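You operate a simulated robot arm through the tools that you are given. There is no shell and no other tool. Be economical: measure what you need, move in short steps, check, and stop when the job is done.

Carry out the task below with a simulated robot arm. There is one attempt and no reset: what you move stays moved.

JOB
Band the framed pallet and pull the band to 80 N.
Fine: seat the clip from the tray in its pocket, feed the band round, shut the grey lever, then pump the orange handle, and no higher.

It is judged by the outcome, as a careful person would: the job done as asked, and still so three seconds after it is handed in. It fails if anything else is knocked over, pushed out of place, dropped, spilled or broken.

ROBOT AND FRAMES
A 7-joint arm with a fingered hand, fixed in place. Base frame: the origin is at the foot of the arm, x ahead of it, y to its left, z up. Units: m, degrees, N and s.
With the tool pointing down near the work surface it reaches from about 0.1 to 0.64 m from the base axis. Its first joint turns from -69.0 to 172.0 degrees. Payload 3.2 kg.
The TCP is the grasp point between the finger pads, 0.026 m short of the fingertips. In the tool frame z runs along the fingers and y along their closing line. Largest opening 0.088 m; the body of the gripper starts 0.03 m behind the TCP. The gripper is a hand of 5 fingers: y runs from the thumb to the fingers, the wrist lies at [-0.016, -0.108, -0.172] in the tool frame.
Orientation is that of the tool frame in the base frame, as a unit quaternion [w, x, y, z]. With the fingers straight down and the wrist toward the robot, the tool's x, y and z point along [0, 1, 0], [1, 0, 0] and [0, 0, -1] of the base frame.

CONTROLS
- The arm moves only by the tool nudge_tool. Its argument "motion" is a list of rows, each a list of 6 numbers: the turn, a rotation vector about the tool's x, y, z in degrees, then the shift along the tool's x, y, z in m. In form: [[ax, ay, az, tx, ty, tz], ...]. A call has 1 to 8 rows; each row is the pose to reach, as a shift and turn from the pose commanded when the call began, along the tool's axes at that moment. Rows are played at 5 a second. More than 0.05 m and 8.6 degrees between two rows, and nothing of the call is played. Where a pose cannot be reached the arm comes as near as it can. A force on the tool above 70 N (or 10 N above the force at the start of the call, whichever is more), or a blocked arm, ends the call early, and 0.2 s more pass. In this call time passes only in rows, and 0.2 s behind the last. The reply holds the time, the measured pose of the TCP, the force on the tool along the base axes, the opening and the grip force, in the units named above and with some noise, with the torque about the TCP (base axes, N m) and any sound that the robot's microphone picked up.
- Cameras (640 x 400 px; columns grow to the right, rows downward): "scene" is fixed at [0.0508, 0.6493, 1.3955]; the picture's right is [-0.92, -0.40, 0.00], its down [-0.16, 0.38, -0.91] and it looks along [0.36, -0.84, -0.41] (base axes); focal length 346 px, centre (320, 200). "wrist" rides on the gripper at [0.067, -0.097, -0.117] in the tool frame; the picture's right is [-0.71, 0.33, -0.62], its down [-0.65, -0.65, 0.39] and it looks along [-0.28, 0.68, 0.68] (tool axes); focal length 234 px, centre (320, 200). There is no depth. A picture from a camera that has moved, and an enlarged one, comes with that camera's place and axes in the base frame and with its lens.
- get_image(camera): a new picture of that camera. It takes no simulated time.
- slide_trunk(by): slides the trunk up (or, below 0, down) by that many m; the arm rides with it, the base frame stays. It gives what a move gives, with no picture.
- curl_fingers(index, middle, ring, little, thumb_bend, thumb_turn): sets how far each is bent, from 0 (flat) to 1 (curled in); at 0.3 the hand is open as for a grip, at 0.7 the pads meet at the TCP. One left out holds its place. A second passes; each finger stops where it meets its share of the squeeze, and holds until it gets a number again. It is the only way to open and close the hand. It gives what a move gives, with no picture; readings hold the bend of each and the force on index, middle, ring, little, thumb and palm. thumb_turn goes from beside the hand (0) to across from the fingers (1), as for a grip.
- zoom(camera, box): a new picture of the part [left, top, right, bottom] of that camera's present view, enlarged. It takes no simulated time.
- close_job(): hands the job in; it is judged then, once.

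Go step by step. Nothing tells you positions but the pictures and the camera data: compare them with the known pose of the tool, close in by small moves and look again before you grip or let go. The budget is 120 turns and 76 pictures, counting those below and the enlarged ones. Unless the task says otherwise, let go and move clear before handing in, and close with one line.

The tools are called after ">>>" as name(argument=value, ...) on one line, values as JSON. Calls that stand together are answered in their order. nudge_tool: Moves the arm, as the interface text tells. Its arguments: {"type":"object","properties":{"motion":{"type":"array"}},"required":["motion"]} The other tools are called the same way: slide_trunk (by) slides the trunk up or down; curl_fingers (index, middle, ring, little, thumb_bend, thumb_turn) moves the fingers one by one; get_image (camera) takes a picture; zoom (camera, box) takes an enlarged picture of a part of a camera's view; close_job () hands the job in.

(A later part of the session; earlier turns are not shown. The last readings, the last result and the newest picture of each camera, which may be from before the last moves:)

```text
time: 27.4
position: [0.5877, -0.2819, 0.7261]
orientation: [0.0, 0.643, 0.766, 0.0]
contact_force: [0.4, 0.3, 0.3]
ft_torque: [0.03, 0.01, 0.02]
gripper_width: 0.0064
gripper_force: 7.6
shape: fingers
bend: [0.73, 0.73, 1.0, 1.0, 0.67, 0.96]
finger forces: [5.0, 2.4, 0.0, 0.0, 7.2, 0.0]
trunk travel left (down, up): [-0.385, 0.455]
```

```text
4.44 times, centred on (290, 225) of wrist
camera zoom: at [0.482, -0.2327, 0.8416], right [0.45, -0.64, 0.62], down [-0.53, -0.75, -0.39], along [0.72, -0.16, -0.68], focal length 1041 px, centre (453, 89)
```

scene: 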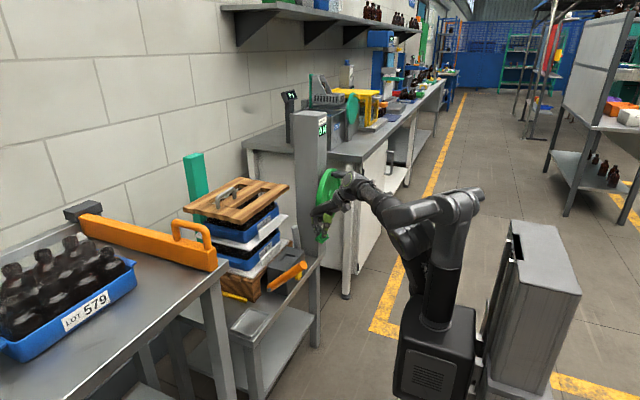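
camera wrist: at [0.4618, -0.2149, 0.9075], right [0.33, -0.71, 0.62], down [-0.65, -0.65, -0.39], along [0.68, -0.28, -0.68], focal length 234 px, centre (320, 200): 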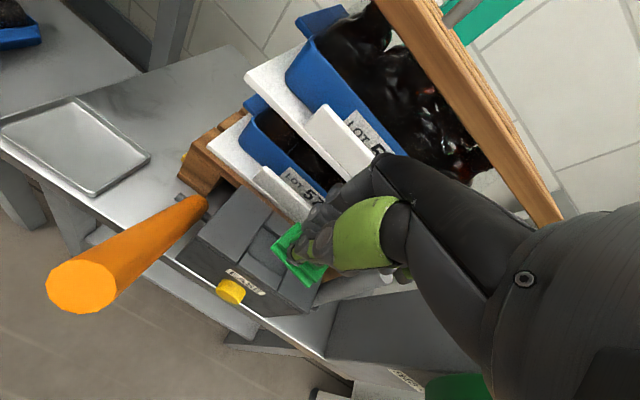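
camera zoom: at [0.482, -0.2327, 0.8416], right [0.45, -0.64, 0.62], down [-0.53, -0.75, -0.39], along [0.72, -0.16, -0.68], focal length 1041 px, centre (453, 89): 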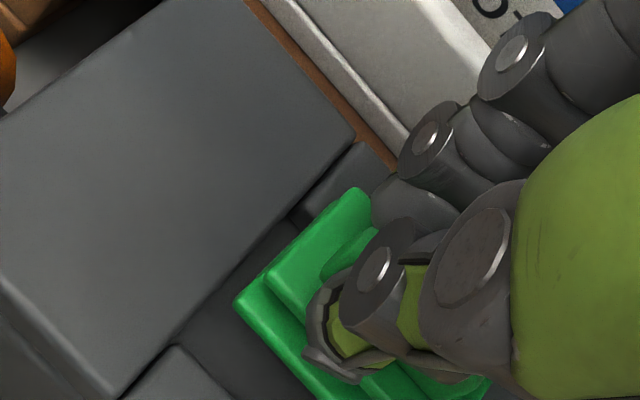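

It needs about 4 mm less in x and a few degrees more yaw. I'll correct and lower gently until contact.

>>> nudge_tool(motion=[[0, 0, -3, 0, -0.004, 0], [0, 0, -3, 0, -0.004, 0.008], [0, 0, -3, 0, -0.004, 0.014]])

>>> zoom(camera="scene", box=[265, 230, 315, 275])

>>> zoom(camera="wrist", box=[240, 190, 340, 280])

```text
time: 28.2
position: [0.5845, -0.282, 0.7109]
orientation: [0.0, 0.622, 0.783, 0.0]
contact_force: [0.1, -0.3, -0.5]
ft_torque: [0.0, 0.01, 0.03]
gripper_width: 0.0065
gripper_force: 7.1
shape: fingers
bend: [0.73, 0.73, 1.0, 1.0, 0.67, 0.96]
finger forces: [5.0, 2.3, 0.0, 0.1, 7.4, 0.0]
trunk travel left (down, up): [-0.385, 0.455]
```

```text
8.89 times, centred on (290, 252) of scene
camera zoom: at [0.0508, 0.6493, 1.3955], right [-0.92, -0.4, 0.0], down [-0.16, 0.38, -0.91], along [0.36, -0.84, -0.41], focal length 3078 px, centre (587, -267)
```

zoom: 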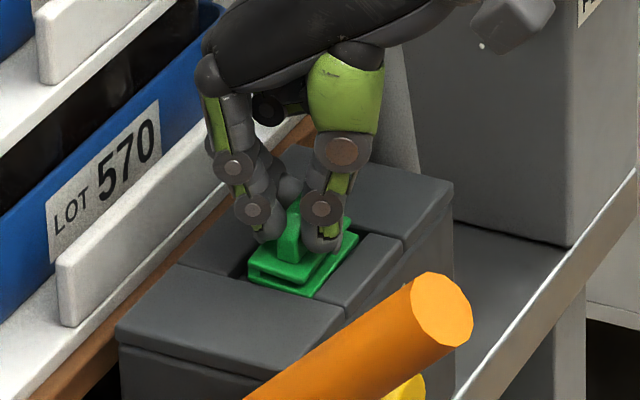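

```text
4.44 times, centred on (290, 235) of wrist
camera zoom: at [0.4757, -0.2387, 0.8275], right [0.48, -0.61, 0.62], down [-0.49, -0.78, -0.39], along [0.73, -0.12, -0.68], focal length 1041 px, centre (453, 44)
```

zoom: 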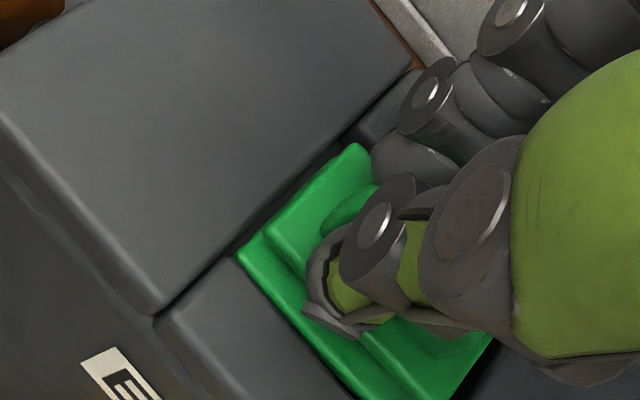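

It is almost perfectly aligned. I'll move forward 1.5 mm and lower in small steps, watching force.

>>> nudge_tool(motion=[[0, 0, 0, 0, 0.0015, 0.002], [0, 0, 0, 0, 0.0015, 0.005], [0, 0, 0, 0, 0.0015, 0.008]])

>>> zoom(camera="wrist", box=[240, 190, 340, 280])

```text
time: 29.1
position: [0.5865, -0.2821, 0.705]
orientation: [0.002, 0.623, 0.782, 0.001]
contact_force: [1.0, -1.9, 6.2]
ft_torque: [0.01, 0.01, 0.01]
gripper_width: 0.0065
gripper_force: 9.0
shape: fingers
bend: [0.73, 0.73, 1.0, 1.0, 0.67, 0.96]
finger forces: [6.9, 2.5, 0.0, 0.0, 7.6, 0.1]
trunk travel left (down, up): [-0.385, 0.455]
```

```text
4.44 times, centred on (290, 235) of wrist
camera zoom: at [0.477, -0.2383, 0.8206], right [0.48, -0.61, 0.63], down [-0.49, -0.78, -0.39], along [0.73, -0.12, -0.68], focal length 1041 px, centre (453, 44)
```

zoom: 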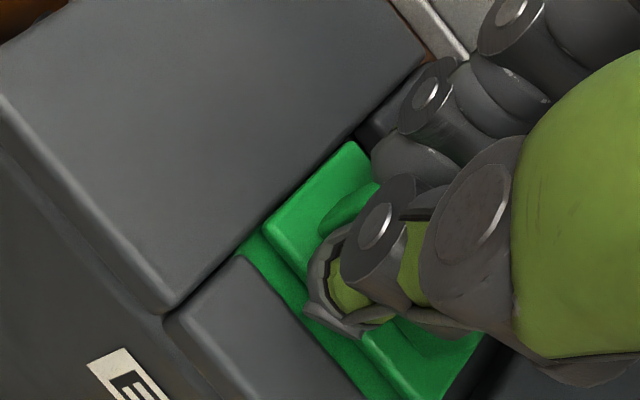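

Contact force is 6 N and the lower plate is now inside the pocket. I'll check whether it's on the floor.

>>> zoom(camera="scene", box=[270, 235, 310, 275])

>>> nudge_tool(motion=[[0, 0, 0, 0, 0, 0.002]])

```text
10.00 times, centred on (290, 255) of scene
camera zoom: at [0.0508, 0.6493, 1.3955], right [-0.92, -0.4, 0.0], down [-0.16, 0.38, -0.91], along [0.36, -0.84, -0.41], focal length 3463 px, centre (620, -350)
```

zoom: 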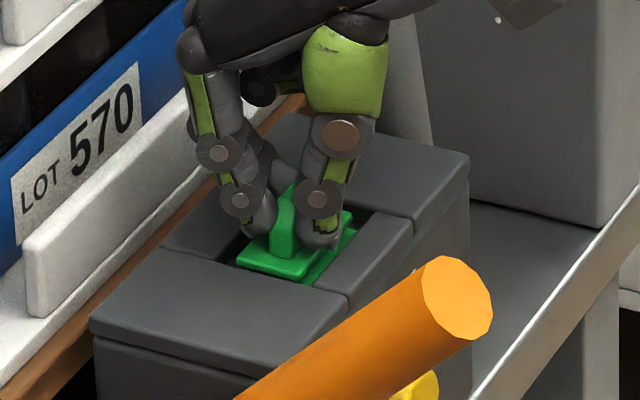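

```text
time: 29.4
position: [0.5868, -0.2824, 0.7038]
orientation: [0.002, 0.623, 0.782, 0.002]
contact_force: [4.4, -4.8, 10.9]
ft_torque: [0.05, -0.01, -0.05]
gripper_width: 0.006
gripper_force: 9.7
shape: fingers
bend: [0.73, 0.73, 1.0, 1.0, 0.67, 0.96]
finger forces: [8.7, 3.3, 0.1, 0.0, 7.4, 0.0]
trunk travel left (down, up): [-0.385, 0.455]
```

It appears seated near the floor. I'll press slightly more to make sure it's home.

>>> nudge_tool(motion=[[0, 0, 0, 0, 0, 0.002], [0, 0, 0, 0, 0, 0.004]])

>>> zoom(camera="wrist", box=[240, 190, 340, 280])

```text
time: 30.1
position: [0.5872, -0.2813, 0.7003]
orientation: [0.004, 0.623, 0.782, 0.001]
contact_force: [8.9, -3.6, 17.6]
ft_torque: [0.01, -0.08, 0.0]
gripper_width: 0.006
gripper_force: 11.7
shape: fingers
bend: [0.73, 0.74, 1.0, 1.0, 0.67, 0.96]
finger forces: [9.9, 6.2, 0.1, 0.1, 8.4, 0.0]
trunk travel left (down, up): [-0.385, 0.455]
```

```text
4.44 times, centred on (290, 235) of wrist
camera zoom: at [0.4765, -0.2378, 0.8157], right [0.48, -0.61, 0.63], down [-0.49, -0.78, -0.39], along [0.73, -0.12, -0.67], focal length 1041 px, centre (453, 44)
```

zoom: 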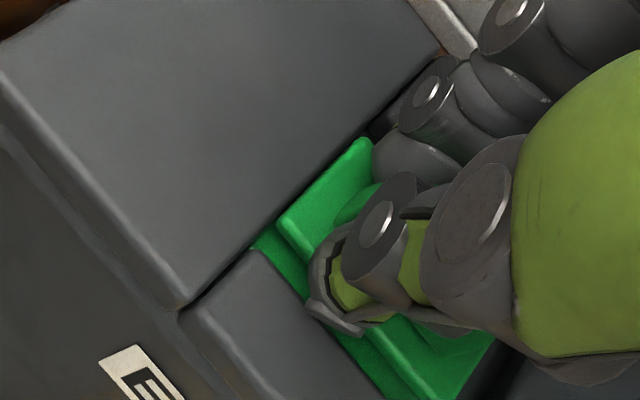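

The clip is on the pocket floor, so I'll release and look.

>>> curl_fingers(index=0.55, middle=0.55, thumb_bend=0.55)

>>> nudge_tool(motion=[[0, 0, 0, 0, 0, -0.03], [0, 0, 0, 0, 0, -0.06], [0, 0, 0, 0, -0.02, -0.1]])

>>> zoom(camera="scene", box=[265, 225, 325, 275])

```text
time: 31.1
position: [0.584, -0.2803, 0.6988]
orientation: [0.002, 0.622, 0.783, 0.001]
contact_force: [-0.9, 0.5, 18.0]
ft_torque: [-0.01, 0.07, -0.06]
gripper_width: 0.029
gripper_force: 8.7
shape: fingers
bend: [0.55, 0.73, 1.0, 1.0, 0.58, 0.97]
finger forces: [0.0, 10.5, 0.1, 0.1, 7.4, 0.0]
trunk travel left (down, up): [-0.385, 0.455]
```

```text
time: 31.9
position: [0.5678, -0.2867, 0.7979]
orientation: [0.001, 0.623, 0.783, 0.0]
contact_force: [-0.2, 0.0, -0.2]
ft_torque: [0.01, 0.02, 0.0]
gripper_width: 0.0343
gripper_force: 0.0
shape: fingers
bend: [0.55, 0.55, 1.0, 1.0, 0.55, 0.97]
finger forces: [0.0, 0.0, 0.0, 0.0, 0.0, 0.0]
trunk travel left (down, up): [-0.385, 0.455]
```

```text
8.00 times, centred on (295, 250) of scene
camera zoom: at [0.0508, 0.6493, 1.3955], right [-0.92, -0.4, 0.0], down [-0.16, 0.38, -0.91], along [0.36, -0.84, -0.41], focal length 2770 px, centre (520, -200)
```

zoom: 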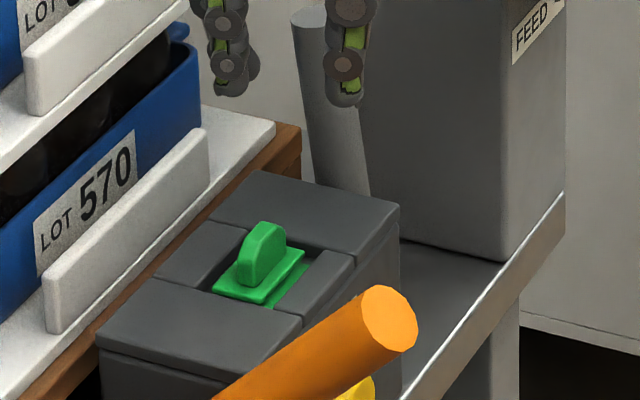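

The clip sits in the pocket with its fin up. Now I'll back off and inspect the green feed wheel and its label.

>>> nudge_tool(motion=[[0, 0, 5, 0, -0.04, -0.01], [0, 0, 9, 0, -0.08, -0.02], [0, 0, 13, 0.02, -0.12, -0.03], [0, 0, 13, 0.05, -0.16, -0.03]])

>>> get_image(camera="wrist")

>>> zoom(camera="scene", box=[280, 100, 380, 260])

```text
time: 32.9
position: [0.4207, -0.3018, 0.8277]
orientation: [0.0, 0.707, 0.707, 0.001]
contact_force: [-0.1, 0.6, -0.1]
ft_torque: [0.0, -0.02, 0.03]
gripper_width: 0.0343
gripper_force: 0.0
shape: fingers
bend: [0.55, 0.55, 1.0, 1.0, 0.55, 0.97]
finger forces: [0.1, 0.1, 0.0, 0.1, 0.1, 0.0]
out of reach, approached as far as the arm can: row 4
trunk travel left (down, up): [-0.385, 0.455]
```

```text
29 pictures are left
camera wrist: at [0.324, -0.2361, 0.9442], right [0.33, -0.71, 0.62], down [-0.65, -0.65, -0.39], along [0.68, -0.28, -0.68], focal length 234 px, centre (320, 200)
```

wrist: 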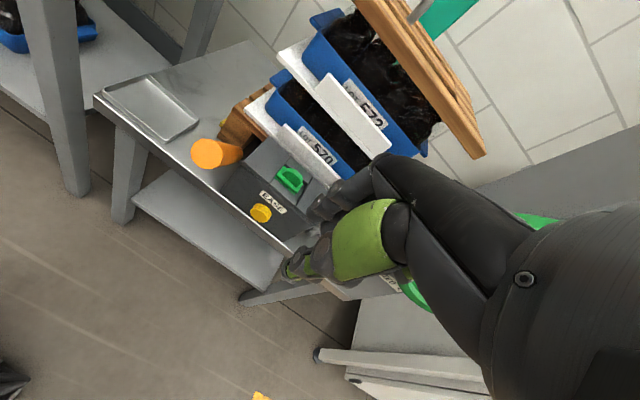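

```text
2.50 times, centred on (330, 180) of scene
camera zoom: at [0.0508, 0.6493, 1.3955], right [-0.92, -0.4, 0.0], down [-0.16, 0.38, -0.91], along [0.36, -0.84, -0.41], focal length 866 px, centre (295, 250)
```

zoom: 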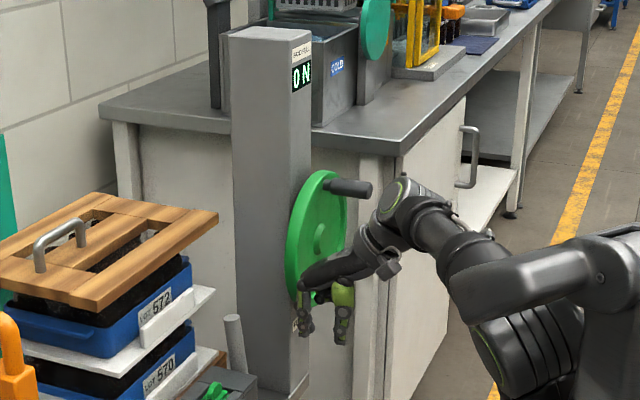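

The crank wheel is mounted on the post front, with its centre at roughly (0.515, -0.54, 0.845). The handle pokes toward −x near the top. I'll raise and yaw the hand to get a wrist view of it.

>>> slide_trunk(by=0.15)

>>> nudge_tool(motion=[[0, 0, 8, 0.015, -0.015, 0], [0, 0, 16, 0.03, -0.03, 0], [0, 0, 24, 0.045, -0.045, 0], [0, 0, 32, 0.06, -0.06, 0], [0, 0, 40, 0.075, -0.075, 0], [0, 0, 48, 0.09, -0.09, 0], [0, 0, 56, 0.1, -0.1, 0], [0, 0, 64, 0.1, -0.11, 0]])

>>> get_image(camera="wrist")

>>> zoom(camera="scene", box=[290, 130, 370, 250])

```text
time: 34.6
position: [0.4222, -0.3025, 0.9769]
orientation: [-0.001, 0.707, 0.707, 0.0]
contact_force: [-0.2, 0.0, 0.1]
ft_torque: [0.03, -0.01, -0.02]
gripper_width: 0.0343
gripper_force: 0.1
shape: fingers
bend: [0.55, 0.55, 1.0, 1.0, 0.55, 0.97]
finger forces: [0.1, 0.0, 0.1, 0.0, 0.0, 0.1]
trunk travel left (down, up): [-0.535, 0.305]
```

```text
time: 36.4
position: [0.478, -0.2702, 1.0059]
orientation: [-0.001, 0.975, 0.224, -0.002]
contact_force: [-0.1, 0.7, -0.2]
ft_torque: [0.02, 0.03, 0.01]
gripper_width: 0.0345
gripper_force: 0.1
shape: fingers
bend: [0.55, 0.55, 1.0, 1.0, 0.55, 0.97]
finger forces: [0.0, 0.1, 0.1, 0.0, 0.0, 0.0]
out of reach, approached as far as the arm can: row 1, 2, 3, 4, 5, 6, 7, 8
trunk travel left (down, up): [-0.535, 0.305]
```

```text
27 pictures are left
camera wrist: at [0.4955, -0.1527, 1.1232], right [-0.49, -0.61, 0.62], down [-0.87, 0.3, -0.39], along [0.04, -0.73, -0.68], focal length 234 px, centre (320, 200)
```

wrist: 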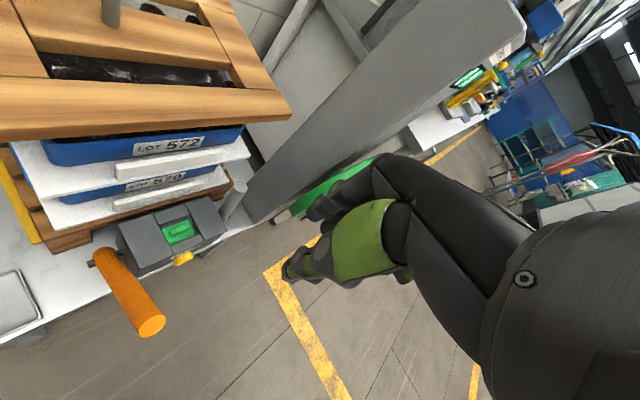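

```text
3.33 times, centred on (330, 190) of scene
camera zoom: at [0.0508, 0.6493, 1.3955], right [-0.92, -0.4, 0.0], down [-0.16, 0.38, -0.91], along [0.36, -0.84, -0.41], focal length 1154 px, centre (287, 233)
```

zoom: 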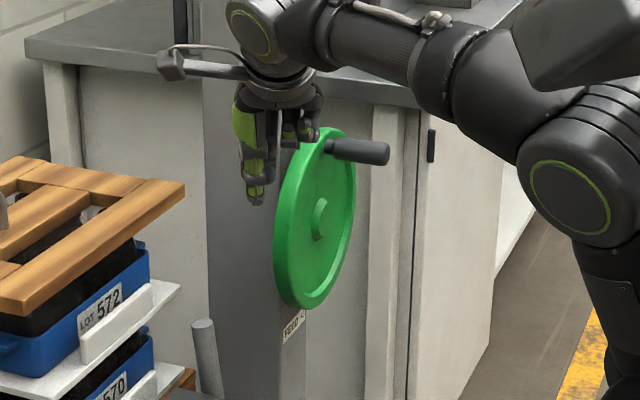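

I have the wheel geometry: centre ≈ (0.515, -0.535, 0.845). The handle is at radius ≈0.088, currently near (0.47, -0.556, 0.93), with diameter ~0.026. I'll pitch the hand outward so it can cage the handle.

>>> curl_fingers(index=0.4, middle=0.4, ring=0.4, little=0.4, thumb_bend=0.4)

>>> nudge_tool(motion=[[-8, 0, 0, 0, 0, 0], [-16, 0, 0, 0, 0, 0], [-24, 0, 0, 0, 0, 0], [-32, 0, 0, 0, 0, 0], [-40, 0, 0, 0, 0, 0], [-46, 0, 0, 0, 0, 0]])

>>> slide_trunk(by=-0.08)

```text
time: 37.4
position: [0.4781, -0.2693, 1.0053]
orientation: [-0.001, 0.974, 0.225, -0.001]
contact_force: [-0.1, 0.0, 0.3]
ft_torque: [0.0, -0.01, -0.01]
gripper_width: 0.0668
gripper_force: 0.1
shape: fingers
bend: [0.4, 0.4, 0.4, 0.4, 0.4, 0.97]
finger forces: [0.1, 0.0, 0.0, 0.1, 0.0, 0.0]
trunk travel left (down, up): [-0.535, 0.305]
```

```text
time: 38.8
position: [0.5253, -0.2746, 0.9924]
orientation: [0.377, 0.899, 0.205, 0.088]
contact_force: [-0.9, 0.3, 0.1]
ft_torque: [-0.02, -0.01, -0.01]
gripper_width: 0.0668
gripper_force: 0.1
shape: fingers
bend: [0.4, 0.4, 0.4, 0.4, 0.4, 0.97]
finger forces: [0.1, 0.0, 0.1, 0.0, 0.0, 0.0]
out of reach, approached as far as the arm can: row 1, 2, 3, 4, 5, 6
trunk travel left (down, up): [-0.535, 0.305]
```

```text
time: 40.0
position: [0.526, -0.2735, 0.9126]
orientation: [0.377, 0.899, 0.206, 0.089]
contact_force: [-0.8, -0.6, 0.3]
ft_torque: [0.0, 0.0, -0.02]
gripper_width: 0.0666
gripper_force: 0.1
shape: fingers
bend: [0.4, 0.4, 0.4, 0.4, 0.4, 0.97]
finger forces: [0.1, 0.0, 0.1, 0.1, 0.0, 0.0]
trunk travel left (down, up): [-0.455, 0.385]
```

Orientation is good, with fingers pointing out and down. I'll move to the start point above and behind the crank handle.

>>> nudge_tool(motion=[[0, 0, 0, -0.045, 0.02, 0.0], [0, 0, 0, -0.08, 0.05, 0.005], [0, 0, 0, -0.11, 0.085, 0.01], [0, 0, 0, -0.14, 0.115, 0.02], [0, 0, 0, -0.165, 0.145, 0.03], [0, 0, 0, -0.181, 0.172, 0.038]])

>>> zoom(camera="scene", box=[290, 110, 410, 250])

>>> get_image(camera="wrist")

```text
time: 41.4
position: [0.4284, -0.4831, 1.0083]
orientation: [0.381, 0.897, 0.207, 0.087]
contact_force: [0.0, 0.4, 1.4]
ft_torque: [-0.04, -0.01, -0.02]
gripper_width: 0.0669
gripper_force: 0.0
shape: fingers
bend: [0.4, 0.4, 0.4, 0.4, 0.4, 0.97]
finger forces: [0.0, 0.0, 0.1, 0.1, 0.0, 0.0]
out of reach, approached as far as the arm can: row 1, 2, 3, 4, 5
trunk travel left (down, up): [-0.455, 0.385]
```

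```text
2.86 times, centred on (350, 180) of scene
camera zoom: at [0.0508, 0.6493, 1.3955], right [-0.92, -0.4, 0.0], down [-0.16, 0.38, -0.91], along [0.36, -0.84, -0.41], focal length 990 px, centre (234, 257)
```

zoom: 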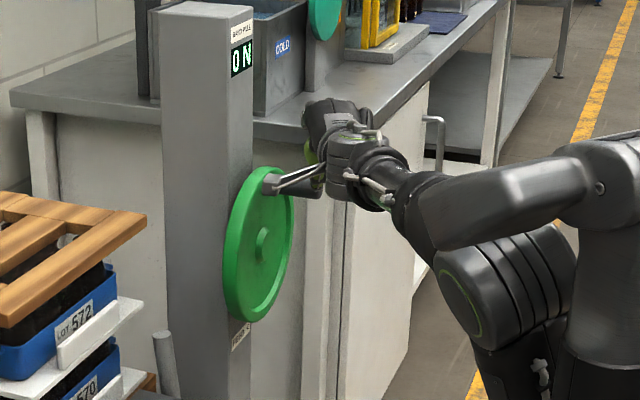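

```text
24 pictures are left
camera wrist: at [0.4214, -0.3181, 1.0189], right [-0.73, -0.11, 0.67], down [-0.66, -0.13, -0.74], along [0.17, -0.99, 0.02], focal length 234 px, centre (320, 200)
```

wrist: 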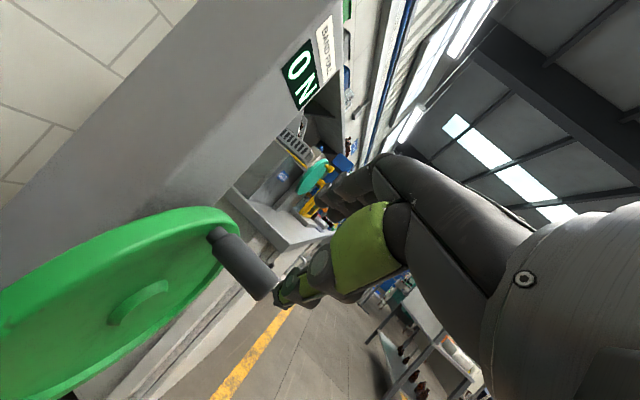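

The handle runs from x=0.445 to 0.525 at (y -0.58, z 0.918). The hub is at about (y -0.54, z 0.84), and my approach line along the fingers is right on it. I'll advance in two stages.

>>> nudge_tool(motion=[[0, 0, 0, -0.004, 0.011, 0.03], [0, 0, 0, -0.006, 0.011, 0.07], [0, 0, 0, -0.006, 0.011, 0.1]])

>>> zoom(camera="wrist", box=[160, 130, 400, 330])

```text
time: 42.2
position: [0.4555, -0.5522, 0.951]
orientation: [0.384, 0.895, 0.208, 0.088]
contact_force: [-9.7, 18.9, 0.3]
ft_torque: [0.43, 0.22, 0.04]
gripper_width: 0.0822
gripper_force: 8.8
shape: fingers
bend: [0.4, 0.4, 0.4, 0.4, 0.29, 0.97]
finger forces: [0.1, 0.0, 0.0, 0.0, 18.1, 0.0]
trunk travel left (down, up): [-0.455, 0.385]
```

```text
2.00 times, centred on (280, 230) of wrist
camera zoom: at [0.4495, -0.3862, 0.9604], right [-0.73, -0.11, 0.67], down [-0.66, -0.13, -0.74], along [0.17, -0.98, 0.02], focal length 468 px, centre (400, 140)
```

zoom: 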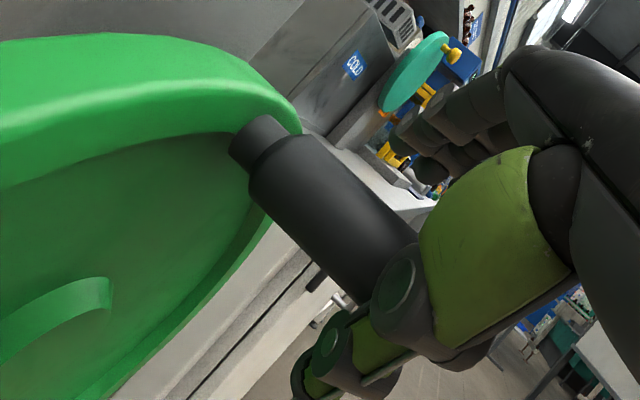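

The thumb is touching the handle, so the handle is nearer the thumb side than I judged. I'll back out and shift toward the thumb.

>>> nudge_tool(motion=[[0, 0, 0, 0, 0, -0.03], [0, 0, 0, 0, -0.02, -0.03], [0, 0, 0, 0, -0.022, 0.0]])

>>> zoom(camera="wrist", box=[160, 130, 400, 330])

```text
time: 43.0
position: [0.452, -0.5437, 0.9334]
orientation: [0.382, 0.896, 0.207, 0.086]
contact_force: [0.4, 1.0, -0.1]
ft_torque: [-0.01, -0.02, 0.0]
gripper_width: 0.0673
gripper_force: 0.3
shape: fingers
bend: [0.4, 0.4, 0.4, 0.4, 0.4, 0.97]
finger forces: [0.1, 0.0, 0.0, 0.0, 0.1, 0.0]
trunk travel left (down, up): [-0.455, 0.385]
```

```text
2.00 times, centred on (280, 230) of wrist
camera zoom: at [0.4455, -0.378, 0.9426], right [-0.73, -0.11, 0.67], down [-0.66, -0.13, -0.74], along [0.17, -0.99, 0.02], focal length 468 px, centre (400, 140)
```

zoom: 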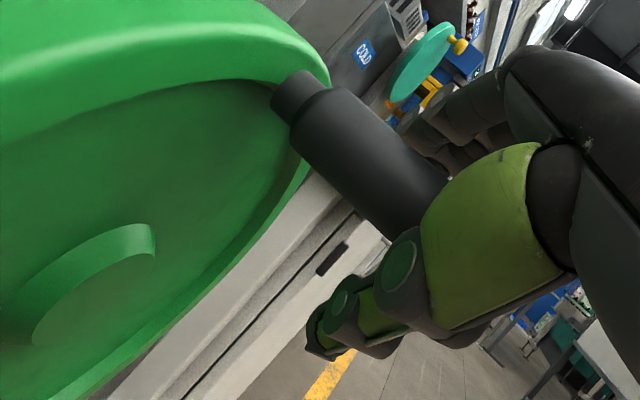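

The handle is now between the thumb and fingers. I'll advance along the fingers to centre it.

>>> nudge_tool(motion=[[0, 0, 0, 0, 0, 0.015], [0, 0, 0, 0, 0, 0.03]])

>>> zoom(camera="wrist", box=[160, 130, 400, 330])

```text
time: 43.6
position: [0.46, -0.5624, 0.9118]
orientation: [0.381, 0.897, 0.206, 0.087]
contact_force: [-0.3, 2.8, -0.2]
ft_torque: [-0.07, -0.03, 0.03]
gripper_width: 0.0673
gripper_force: 0.9
shape: fingers
bend: [0.4, 0.4, 0.4, 0.4, 0.4, 0.97]
finger forces: [0.0, 0.0, 0.0, 0.0, 1.9, 0.0]
trunk travel left (down, up): [-0.455, 0.385]
```

```text
2.00 times, centred on (280, 230) of wrist
camera zoom: at [0.4535, -0.3963, 0.9225], right [-0.73, -0.11, 0.67], down [-0.66, -0.13, -0.74], along [0.17, -0.99, 0.02], focal length 468 px, centre (400, 140)
```

zoom: 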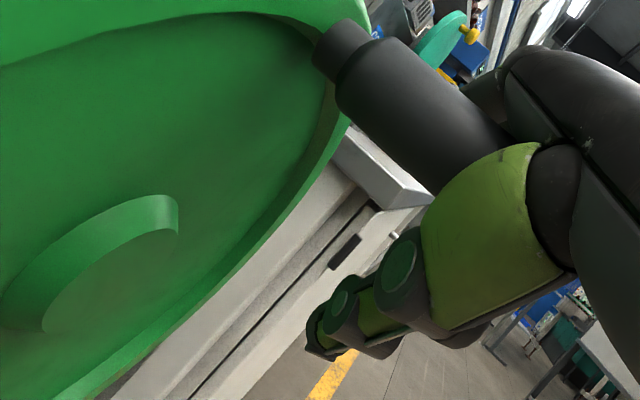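

The handle is well inside the hand, so I'll wrap the fingers around it.

>>> curl_fingers(index=0.62, middle=0.62, ring=0.62, little=0.62, thumb_bend=0.6)

```text
time: 44.6
position: [0.4597, -0.5626, 0.9092]
orientation: [0.38, 0.898, 0.207, 0.086]
contact_force: [-9.5, 15.4, -20.4]
ft_torque: [-1.25, -0.4, 0.2]
gripper_width: 0.0292
gripper_force: 11.9
shape: fingers
bend: [0.62, 0.62, 0.62, 0.62, 0.54, 0.97]
finger forces: [0.1, 0.1, 0.1, 0.0, 24.5, 0.0]
trunk travel left (down, up): [-0.455, 0.385]
```

Only the thumb is pressing. I'll relax it, leaving a loose cage around the handle.

>>> curl_fingers(thumb_bend=0.45)

>>> zoom(camera="scene", box=[300, 120, 400, 220])

```text
time: 45.6
position: [0.4603, -0.5625, 0.9132]
orientation: [0.381, 0.897, 0.207, 0.088]
contact_force: [-1.8, 5.5, -4.8]
ft_torque: [-0.3, -0.12, -0.03]
gripper_width: 0.0404
gripper_force: 3.4
shape: fingers
bend: [0.62, 0.62, 0.62, 0.62, 0.44, 0.97]
finger forces: [0.1, 0.0, 0.1, 0.1, 6.8, 0.0]
trunk travel left (down, up): [-0.455, 0.385]
```

```text
4.00 times, centred on (350, 170) of scene
camera zoom: at [0.0508, 0.6493, 1.3955], right [-0.92, -0.4, 0.0], down [-0.16, 0.38, -0.91], along [0.36, -0.84, -0.41], focal length 1385 px, centre (200, 320)
```

zoom: 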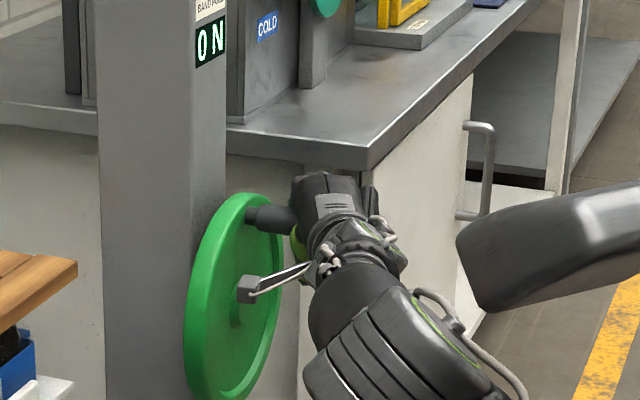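

The hand cages the handle. I'll crank clockwise as seen from the front, following the "<" arrow below the wheel, starting with a short arc.

>>> nudge_tool(motion=[[0, 0, 0, -0.0127, 0.0012, 0.0354], [0, 0, 0, -0.0201, -0.013, 0.0708], [0, 0, 0, -0.0201, -0.0402, 0.0974]])

>>> zoom(camera="scene", box=[290, 120, 390, 250])

```text
time: 46.0
position: [0.4673, -0.5674, 0.9091]
orientation: [0.394, 0.888, 0.219, 0.096]
contact_force: [-18.9, 62.4, -3.1]
ft_torque: [-1.42, -0.4, -0.27]
gripper_width: 0.0441
gripper_force: 28.6
shape: fingers
bend: [0.62, 0.62, 0.62, 0.62, 0.4, 0.96]
finger forces: [0.0, 0.0, 0.0, 0.0, 55.2, 2.9]
trunk travel left (down, up): [-0.455, 0.385]
stopped in row 2: the force on the tool passed its limit at 84 N (the readings are from after the stop); the commanded pose is now the measured one
```

```text
3.08 times, centred on (340, 185) of scene
camera zoom: at [0.0508, 0.6493, 1.3955], right [-0.92, -0.4, 0.0], down [-0.16, 0.38, -0.91], along [0.36, -0.84, -0.41], focal length 1066 px, centre (258, 246)
```

zoom: 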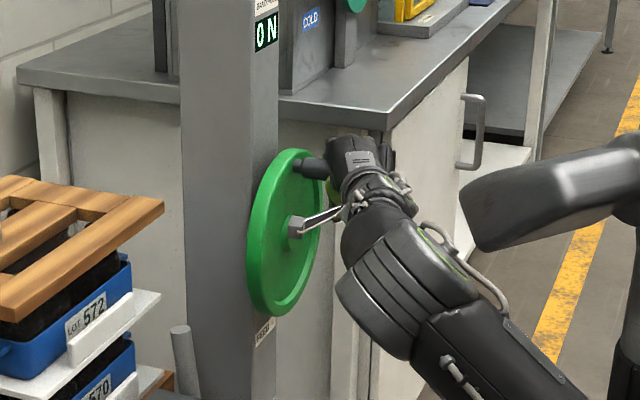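

It resists firmly that way, so I won't force it. I'll check the label arrow closely and ease the load.

>>> zoom(camera="scene", box=[310, 218, 336, 240])

>>> nudge_tool(motion=[[0, 0, 0, 0, 0.0, -0.012]])

```text
16.00 times, centred on (323, 229) of scene
camera zoom: at [0.0508, 0.6493, 1.3955], right [-0.92, -0.4, 0.0], down [-0.16, 0.38, -0.91], along [0.36, -0.84, -0.41], focal length 5541 px, centre (272, -264)
```

zoom: 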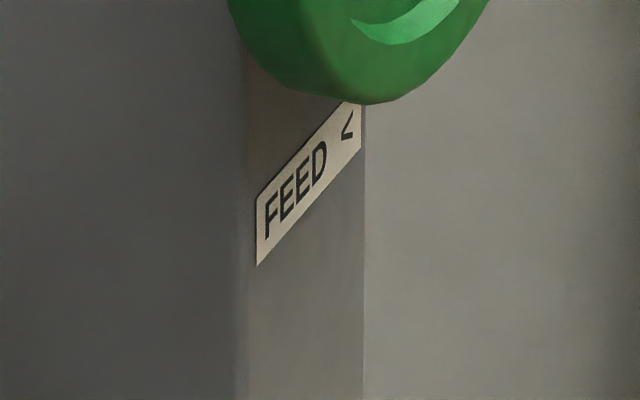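

```text
time: 46.4
position: [0.4656, -0.5675, 0.9097]
orientation: [0.388, 0.891, 0.217, 0.092]
contact_force: [-3.4, 48.5, -13.0]
ft_torque: [-1.64, -0.28, -0.73]
gripper_width: 0.0444
gripper_force: 25.0
shape: fingers
bend: [0.62, 0.62, 0.62, 0.62, 0.4, 0.95]
finger forces: [0.0, 0.1, 0.0, 0.0, 48.4, 2.2]
trunk travel left (down, up): [-0.455, 0.385]
```

The arrow is ambiguous and the clockwise way is blocked. I'll hook the fingers and gently try the other way, with the top moving toward +y.

>>> curl_fingers(index=0.78, middle=0.78, ring=0.78, little=0.78, thumb_bend=0.4)

>>> nudge_tool(motion=[[0, 0, 0, 0.008, -0.012, -0.016], [0, 0, 0, 0.016, -0.016, -0.031]])

```text
time: 47.4
position: [0.4653, -0.5677, 0.9095]
orientation: [0.388, 0.891, 0.217, 0.093]
contact_force: [0.7, 41.2, -9.9]
ft_torque: [-1.24, -0.17, -0.82]
gripper_width: 0.0269
gripper_force: 20.7
shape: fingers
bend: [0.78, 0.78, 0.78, 0.78, 0.37, 0.95]
finger forces: [0.0, 0.0, 0.0, 0.1, 40.0, 0.9]
trunk travel left (down, up): [-0.455, 0.385]
```

```text
time: 48.0
position: [0.4604, -0.5372, 0.9184]
orientation: [0.386, 0.893, 0.212, 0.093]
contact_force: [-1.3, -1.9, 1.6]
ft_torque: [0.07, -0.07, 0.0]
gripper_width: 0.0237
gripper_force: 1.3
shape: fingers
bend: [0.78, 0.78, 0.78, 0.78, 0.4, 0.97]
finger forces: [2.2, 0.0, 0.0, 0.0, 0.1, 0.0]
trunk travel left (down, up): [-0.455, 0.385]
```

The index finger now hooks the handle lightly. I'll pull further.

>>> nudge_tool(motion=[[0, 0, 0, 0.009, -0.013, -0.013], [0, 0, 0, 0.017, -0.026, -0.026]])

>>> zoom(camera="scene", box=[290, 120, 390, 250])

```text
time: 48.6
position: [0.4589, -0.5064, 0.9115]
orientation: [0.383, 0.894, 0.211, 0.095]
contact_force: [-1.2, -3.0, -1.5]
ft_torque: [0.01, -0.01, -0.04]
gripper_width: 0.0241
gripper_force: 1.6
shape: fingers
bend: [0.78, 0.78, 0.78, 0.78, 0.4, 0.97]
finger forces: [2.8, 0.0, 0.0, 0.0, 0.0, 0.0]
out of reach, approached as far as the arm can: row 2
trunk travel left (down, up): [-0.455, 0.385]
```

```text
3.08 times, centred on (340, 185) of scene
camera zoom: at [0.0508, 0.6493, 1.3955], right [-0.92, -0.4, 0.0], down [-0.16, 0.38, -0.91], along [0.36, -0.84, -0.41], focal length 1066 px, centre (258, 246)
```

zoom: 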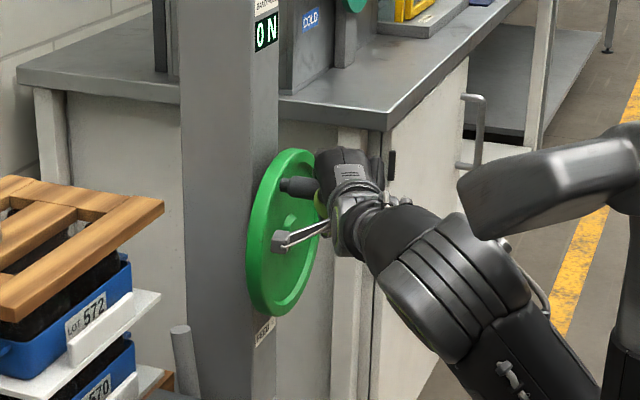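

The wheel turns freely anticlockwise, so the feed is in that direction. The arm is near its inner limit, so I'll reduce hand pitch while bringing the handle round the near side.

>>> curl_fingers(thumb_bend=0.5)

>>> nudge_tool(motion=[[7, 0, 0, 0.014, -0.019, -0.02], [15, 0, 0, 0.0247, -0.0473, -0.0228], [23, 0, 0, 0.031, -0.0746, -0.0153], [30, 0, 0, 0.032, -0.0968, 0.002]])

>>> zoom(camera="scene", box=[290, 120, 390, 250])

```text
time: 49.6
position: [0.4598, -0.506, 0.9114]
orientation: [0.383, 0.894, 0.212, 0.098]
contact_force: [-2.2, -2.5, -1.2]
ft_torque: [0.03, -0.02, 0.0]
gripper_width: 0.0141
gripper_force: 2.3
shape: fingers
bend: [0.78, 0.78, 0.78, 0.78, 0.5, 0.97]
finger forces: [2.9, 0.1, 0.0, 0.0, 0.4, 0.1]
trunk travel left (down, up): [-0.455, 0.385]
```

```text
time: 50.6
position: [0.4579, -0.438, 0.8466]
orientation: [0.142, 0.963, 0.227, 0.037]
contact_force: [-11.0, -27.4, 5.2]
ft_torque: [-0.43, 0.03, -0.29]
gripper_width: 0.0306
gripper_force: 13.8
shape: fingers
bend: [0.75, 0.76, 0.78, 0.78, 0.5, 0.97]
finger forces: [15.7, 11.2, 0.0, 0.1, 0.0, 0.0]
out of reach, approached as far as the arm can: row 1
trunk travel left (down, up): [-0.455, 0.385]
```

```text
3.08 times, centred on (340, 185) of scene
camera zoom: at [0.0508, 0.6493, 1.3955], right [-0.92, -0.4, 0.0], down [-0.16, 0.38, -0.91], along [0.36, -0.84, -0.41], focal length 1066 px, centre (258, 246)
```

zoom: 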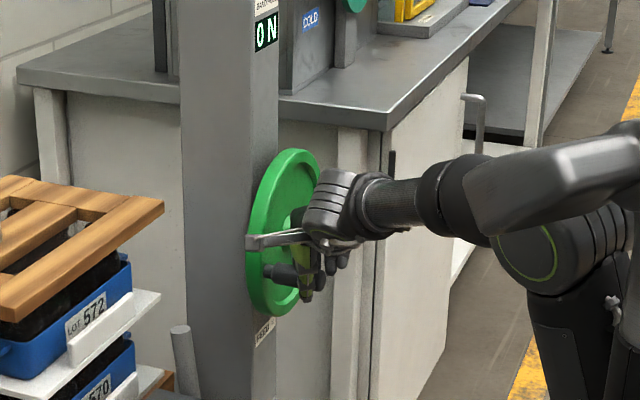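

The wheel is following; the handle is now on the near lower side. I'll continue round the bottom, pitching the hand back out.

>>> nudge_tool(motion=[[-6, 0, 0, -0.0061, 0.0, 0.0393], [-12, 0, 0, -0.0166, 0.0115, 0.0734], [-18, 0, 0, -0.031, 0.034, 0.0975], [-24, 0, 0, -0.0467, 0.0636, 0.1078], [-30, 0, 0, -0.0601, 0.093, 0.1031]])

>>> zoom(camera="scene", box=[290, 120, 390, 250])

```text
time: 51.8
position: [0.4605, -0.5609, 0.7719]
orientation: [0.386, 0.892, 0.215, 0.094]
contact_force: [-1.0, 8.9, 13.0]
ft_torque: [0.07, -0.13, 0.05]
gripper_width: 0.0286
gripper_force: 11.9
shape: fingers
bend: [0.78, 0.78, 0.78, 0.78, 0.43, 0.97]
finger forces: [13.7, 1.7, 0.0, 0.0, 8.4, 0.0]
out of reach, approached as far as the arm can: row 2
trunk travel left (down, up): [-0.455, 0.385]
```

```text
3.08 times, centred on (340, 185) of scene
camera zoom: at [0.0508, 0.6493, 1.3955], right [-0.92, -0.4, 0.0], down [-0.16, 0.38, -0.91], along [0.36, -0.84, -0.41], focal length 1066 px, centre (258, 246)
```

zoom: 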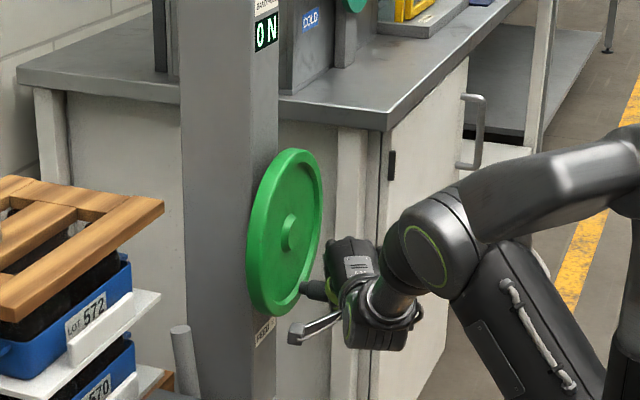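

The handle is round the bottom with low forces. I'll continue up the far side to the top.

>>> nudge_tool(motion=[[0, 0, 0, -0.011, 0.035, -0.0024], [0, 0, 0, -0.0157, 0.0673, -0.0194], [0, 0, 0, -0.0132, 0.0912, -0.048], [0, 0, 0, -0.004, 0.1016, -0.0822], [0, 0, 0, 0.0102, 0.0973, -0.116], [0, 0, 0, 0.0233, 0.0833, -0.138]])

>>> get_image(camera="scene")

```text
time: 53.2
position: [0.461, -0.5147, 0.9289]
orientation: [0.386, 0.893, 0.213, 0.093]
contact_force: [-0.7, 1.0, 0.0]
ft_torque: [-0.03, 0.01, 0.02]
gripper_width: 0.0135
gripper_force: 0.0
shape: fingers
bend: [0.78, 0.78, 0.78, 0.78, 0.5, 0.97]
finger forces: [0.0, 0.0, 0.1, 0.0, 0.0, 0.0]
trunk travel left (down, up): [-0.455, 0.385]
```

```text
14 pictures are left
```

scene: 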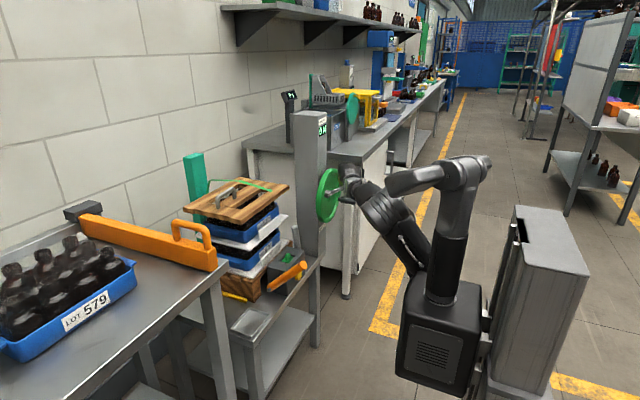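

A green band now shows over the lid, so feeding works. I'll take one close look at how far it has gone.

>>> zoom(camera="scene", box=[170, 140, 350, 310])

```text
2.35 times, centred on (260, 225) of scene
camera zoom: at [0.0508, 0.6493, 1.3955], right [-0.92, -0.4, 0.0], down [-0.16, 0.38, -0.91], along [0.36, -0.84, -0.41], focal length 815 px, centre (461, 141)
```

zoom: 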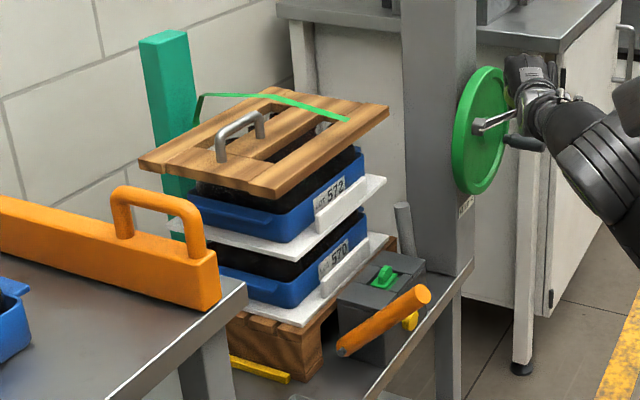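

The band has fed over to the front of the lid, but the handle slipped out and now sits on the far lower side near (y -0.615, z 0.80). I'll reopen and line up to grip it again, more firmly.

>>> curl_fingers(index=0.4, middle=0.4, ring=0.4, little=0.4, thumb_bend=0.4)

>>> nudge_tool(motion=[[0, 0, 0, -0.02, -0.025, 0.01], [0, 0, 0, -0.038, -0.045, 0.035], [0, 0, 0, -0.038, -0.045, 0.067]])

>>> get_image(camera="wrist")

```text
time: 54.2
position: [0.4603, -0.5152, 0.9275]
orientation: [0.386, 0.893, 0.213, 0.094]
contact_force: [1.1, 0.2, 0.4]
ft_torque: [-0.03, 0.0, -0.02]
gripper_width: 0.0667
gripper_force: 0.1
shape: fingers
bend: [0.4, 0.4, 0.4, 0.4, 0.4, 0.97]
finger forces: [0.1, 0.0, 0.0, 0.0, 0.0, 0.0]
trunk travel left (down, up): [-0.455, 0.385]
```

```text
time: 55.0
position: [0.4372, -0.5508, 0.8476]
orientation: [0.386, 0.893, 0.214, 0.094]
contact_force: [0.0, -0.9, -0.1]
ft_torque: [-0.03, 0.01, 0.0]
gripper_width: 0.0666
gripper_force: 0.1
shape: fingers
bend: [0.4, 0.4, 0.4, 0.4, 0.4, 0.97]
finger forces: [0.0, 0.0, 0.0, 0.0, 0.0, 0.0]
trunk travel left (down, up): [-0.455, 0.385]
```

```text
12 pictures are left
camera wrist: at [0.4277, -0.3837, 0.8561], right [-0.74, -0.12, 0.67], down [-0.65, -0.15, -0.74], along [0.19, -0.98, 0.03], focal length 234 px, centre (320, 200)
```

wrist: 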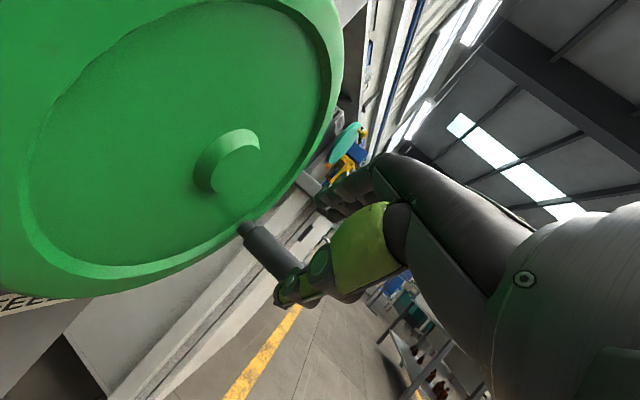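

The handle lies straight ahead along the fingers. I'll advance and grip firmly.

>>> nudge_tool(motion=[[0, 0, 0, 0, -0.006, 0.03], [0, 0, 0, 0, -0.006, 0.06], [0, 0, 0, 0, -0.006, 0.083]])

>>> curl_fingers(index=0.8, middle=0.8, ring=0.8, little=0.8, thumb_bend=0.45)

>>> curl_fingers(thumb_bend=0.6)

```text
time: 55.8
position: [0.4628, -0.5994, 0.7876]
orientation: [0.386, 0.893, 0.213, 0.093]
contact_force: [0.4, 0.6, 0.5]
ft_torque: [0.03, 0.01, -0.01]
gripper_width: 0.067
gripper_force: 0.0
shape: fingers
bend: [0.4, 0.4, 0.4, 0.4, 0.4, 0.97]
finger forces: [0.2, 0.1, 0.0, 0.1, 0.0, 0.1]
trunk travel left (down, up): [-0.455, 0.385]
```

```text
time: 56.8
position: [0.4632, -0.6005, 0.786]
orientation: [0.385, 0.893, 0.213, 0.093]
contact_force: [3.5, -7.0, -2.2]
ft_torque: [0.0, -0.06, -0.06]
gripper_width: 0.0293
gripper_force: 6.7
shape: fingers
bend: [0.76, 0.79, 0.8, 0.8, 0.43, 0.96]
finger forces: [6.4, 3.2, 0.0, 0.0, 4.5, 0.0]
trunk travel left (down, up): [-0.455, 0.385]
```

```text
time: 57.8
position: [0.4616, -0.6008, 0.7852]
orientation: [0.385, 0.893, 0.213, 0.093]
contact_force: [-1.3, -2.8, -6.9]
ft_torque: [-0.09, -0.02, -0.04]
gripper_width: 0.0302
gripper_force: 14.8
shape: fingers
bend: [0.76, 0.79, 0.8, 0.8, 0.47, 0.96]
finger forces: [7.9, 5.4, 0.0, 0.0, 15.2, 0.0]
trunk travel left (down, up): [-0.455, 0.385]
```

I now have a proper three-point grip on the handle. I'll carry it up the far side to the top.

>>> nudge_tool(motion=[[0, 0, 0, -0.0053, 0.0324, -0.0153], [0, 0, 0, -0.004, 0.0579, -0.0423], [0, 0, 0, 0.004, 0.0709, -0.0753], [0, 0, 0, 0.0172, 0.07, -0.1098]])

```text
time: 58.8
position: [0.4628, -0.5606, 0.9152]
orientation: [0.387, 0.892, 0.213, 0.094]
contact_force: [0.2, 0.4, -0.1]
ft_torque: [-0.02, 0.02, 0.0]
gripper_width: 0.0066
gripper_force: 0.0
shape: fingers
bend: [0.8, 0.8, 0.8, 0.8, 0.59, 0.97]
finger forces: [0.0, 0.1, 0.0, 0.0, 0.0, 0.0]
trunk travel left (down, up): [-0.455, 0.385]
```

It slipped again. I'll check where the handle and band are.

>>> zoom(camera="scene", box=[200, 140, 380, 290])

```text
2.67 times, centred on (290, 215) of scene
camera zoom: at [0.0508, 0.6493, 1.3955], right [-0.92, -0.4, 0.0], down [-0.16, 0.38, -0.91], along [0.36, -0.84, -0.41], focal length 924 px, centre (400, 160)
```

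zoom: 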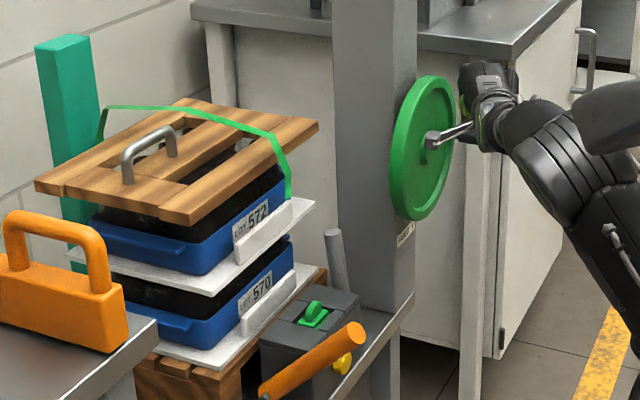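

The band now hangs down the front and needs a bit more. The hand slips because its pitch lets the handle slide out while lifting, so I'll approach again with the fingers nearly horizontal and the thumb beneath.

>>> curl_fingers(index=0.4, middle=0.4, ring=0.4, little=0.4, thumb_bend=0.4)

>>> nudge_tool(motion=[[0, 0, 0, -0.01, -0.02, -0.03], [-8, 0, 0, -0.016, -0.04, -0.03], [-16, 0, 0, -0.016, -0.055, -0.025], [-24, 0, 0, -0.016, -0.055, -0.015], [-32, 0, 0, -0.016, -0.055, -0.015]])

>>> get_image(camera="wrist")

```text
time: 59.8
position: [0.4626, -0.5618, 0.9129]
orientation: [0.386, 0.893, 0.213, 0.093]
contact_force: [-0.1, 0.8, 0.4]
ft_torque: [0.02, -0.01, 0.02]
gripper_width: 0.0666
gripper_force: 0.1
shape: fingers
bend: [0.4, 0.4, 0.4, 0.4, 0.4, 0.97]
finger forces: [0.1, 0.1, 0.0, 0.1, 0.0, 0.0]
trunk travel left (down, up): [-0.455, 0.385]
```

```text
time: 61.0
position: [0.4259, -0.5271, 0.8828]
orientation: [0.618, 0.751, 0.179, 0.148]
contact_force: [0.4, -0.2, -0.1]
ft_torque: [0.0, 0.0, 0.02]
gripper_width: 0.0668
gripper_force: 0.0
shape: fingers
bend: [0.4, 0.4, 0.4, 0.4, 0.4, 0.97]
finger forces: [0.1, 0.0, 0.1, 0.0, 0.0, 0.0]
trunk travel left (down, up): [-0.455, 0.385]
```

```text
10 pictures are left
camera wrist: at [0.4263, -0.377, 0.8096], right [-0.88, 0.17, 0.44], down [-0.46, -0.52, -0.72], along [0.11, -0.84, 0.54], focal length 234 px, centre (320, 200)
```

wrist: 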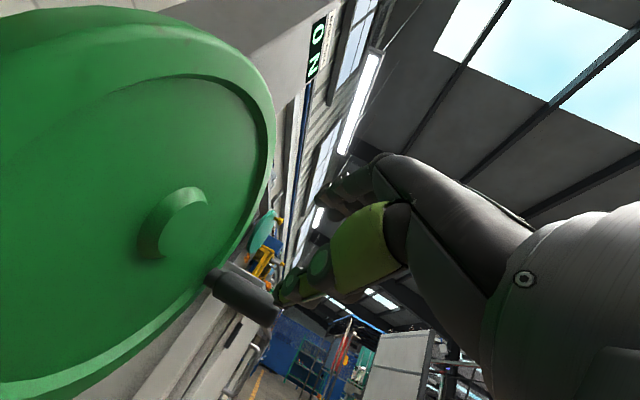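

The handle is at about (y -0.62, z 0.834). I'll drop so the thumb passes under it, advance, and cage it.

>>> nudge_tool(motion=[[0, 0, 0, -0.003, -0.043, 0.0], [0, 0, 0, -0.003, -0.043, 0.04], [0, 0, 0, -0.003, -0.043, 0.075], [0, 0, 0, -0.003, -0.043, 0.1]])

>>> curl_fingers(index=0.8, middle=0.8, ring=0.8, little=0.8, thumb_bend=0.55)

```text
time: 62.0
position: [0.465, -0.608, 0.8224]
orientation: [0.617, 0.752, 0.179, 0.148]
contact_force: [1.1, 0.5, 0.8]
ft_torque: [0.05, -0.01, -0.01]
gripper_width: 0.0668
gripper_force: 0.0
shape: fingers
bend: [0.4, 0.4, 0.4, 0.4, 0.4, 0.97]
finger forces: [0.1, 0.0, 0.0, 0.0, 0.0, 0.0]
trunk travel left (down, up): [-0.455, 0.385]
```

```text
time: 63.0
position: [0.464, -0.608, 0.8218]
orientation: [0.617, 0.752, 0.18, 0.149]
contact_force: [2.9, -6.5, 3.0]
ft_torque: [0.12, 0.01, 0.21]
gripper_width: 0.0244
gripper_force: 14.5
shape: fingers
bend: [0.77, 0.77, 0.78, 0.8, 0.49, 0.95]
finger forces: [5.7, 5.3, 5.3, 0.0, 12.9, 0.0]
trunk travel left (down, up): [-0.455, 0.385]
```

Four contact points this time. I'll lift through the far upper quarter.

>>> nudge_tool(motion=[[0, 0, 0, 0.0023, 0.0315, -0.0107], [0, 0, 0, 0.0102, 0.057, -0.0316]])

```text
time: 63.6
position: [0.4632, -0.5844, 0.8862]
orientation: [0.617, 0.751, 0.179, 0.149]
contact_force: [0.5, -0.2, -0.2]
ft_torque: [-0.01, -0.01, 0.02]
gripper_width: 0.0095
gripper_force: 0.1
shape: fingers
bend: [0.8, 0.8, 0.8, 0.8, 0.55, 0.97]
finger forces: [0.1, 0.1, 0.1, 0.0, 0.1, 0.0]
trunk travel left (down, up): [-0.455, 0.385]
```

It slipped off the fingertips, so the handle lies further out than the grip. I'll open, back off and look.

>>> curl_fingers(index=0.35, middle=0.35, ring=0.35, little=0.35, thumb_bend=0.35)

>>> nudge_tool(motion=[[0, 0, 0, 0, 0, -0.04], [0, 0, 0, 0, -0.02, -0.07]])

>>> get_image(camera="wrist")

```text
time: 64.6
position: [0.4637, -0.585, 0.8858]
orientation: [0.617, 0.752, 0.18, 0.149]
contact_force: [-0.8, -0.1, 0.3]
ft_torque: [0.0, 0.02, 0.01]
gripper_width: 0.0772
gripper_force: 0.0
shape: fingers
bend: [0.35, 0.35, 0.35, 0.35, 0.35, 0.97]
finger forces: [0.0, 0.0, 0.0, 0.0, 0.0, 0.0]
trunk travel left (down, up): [-0.455, 0.385]
```

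```text
time: 65.2
position: [0.4306, -0.5202, 0.8788]
orientation: [0.617, 0.752, 0.179, 0.149]
contact_force: [-0.2, 0.9, -0.1]
ft_torque: [0.04, 0.02, 0.01]
gripper_width: 0.0773
gripper_force: 0.1
shape: fingers
bend: [0.35, 0.35, 0.35, 0.35, 0.35, 0.97]
finger forces: [0.1, 0.0, 0.0, 0.0, 0.0, 0.0]
trunk travel left (down, up): [-0.455, 0.385]
```

```text
9 pictures are left
camera wrist: at [0.4303, -0.3702, 0.8053], right [-0.88, 0.17, 0.44], down [-0.46, -0.52, -0.72], along [0.11, -0.84, 0.54], focal length 234 px, centre (320, 200)
```

wrist: 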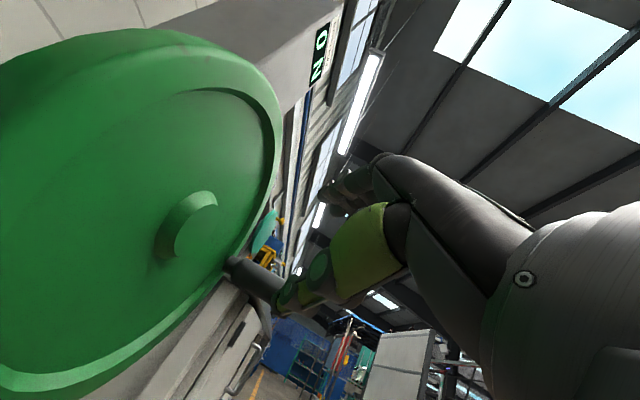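

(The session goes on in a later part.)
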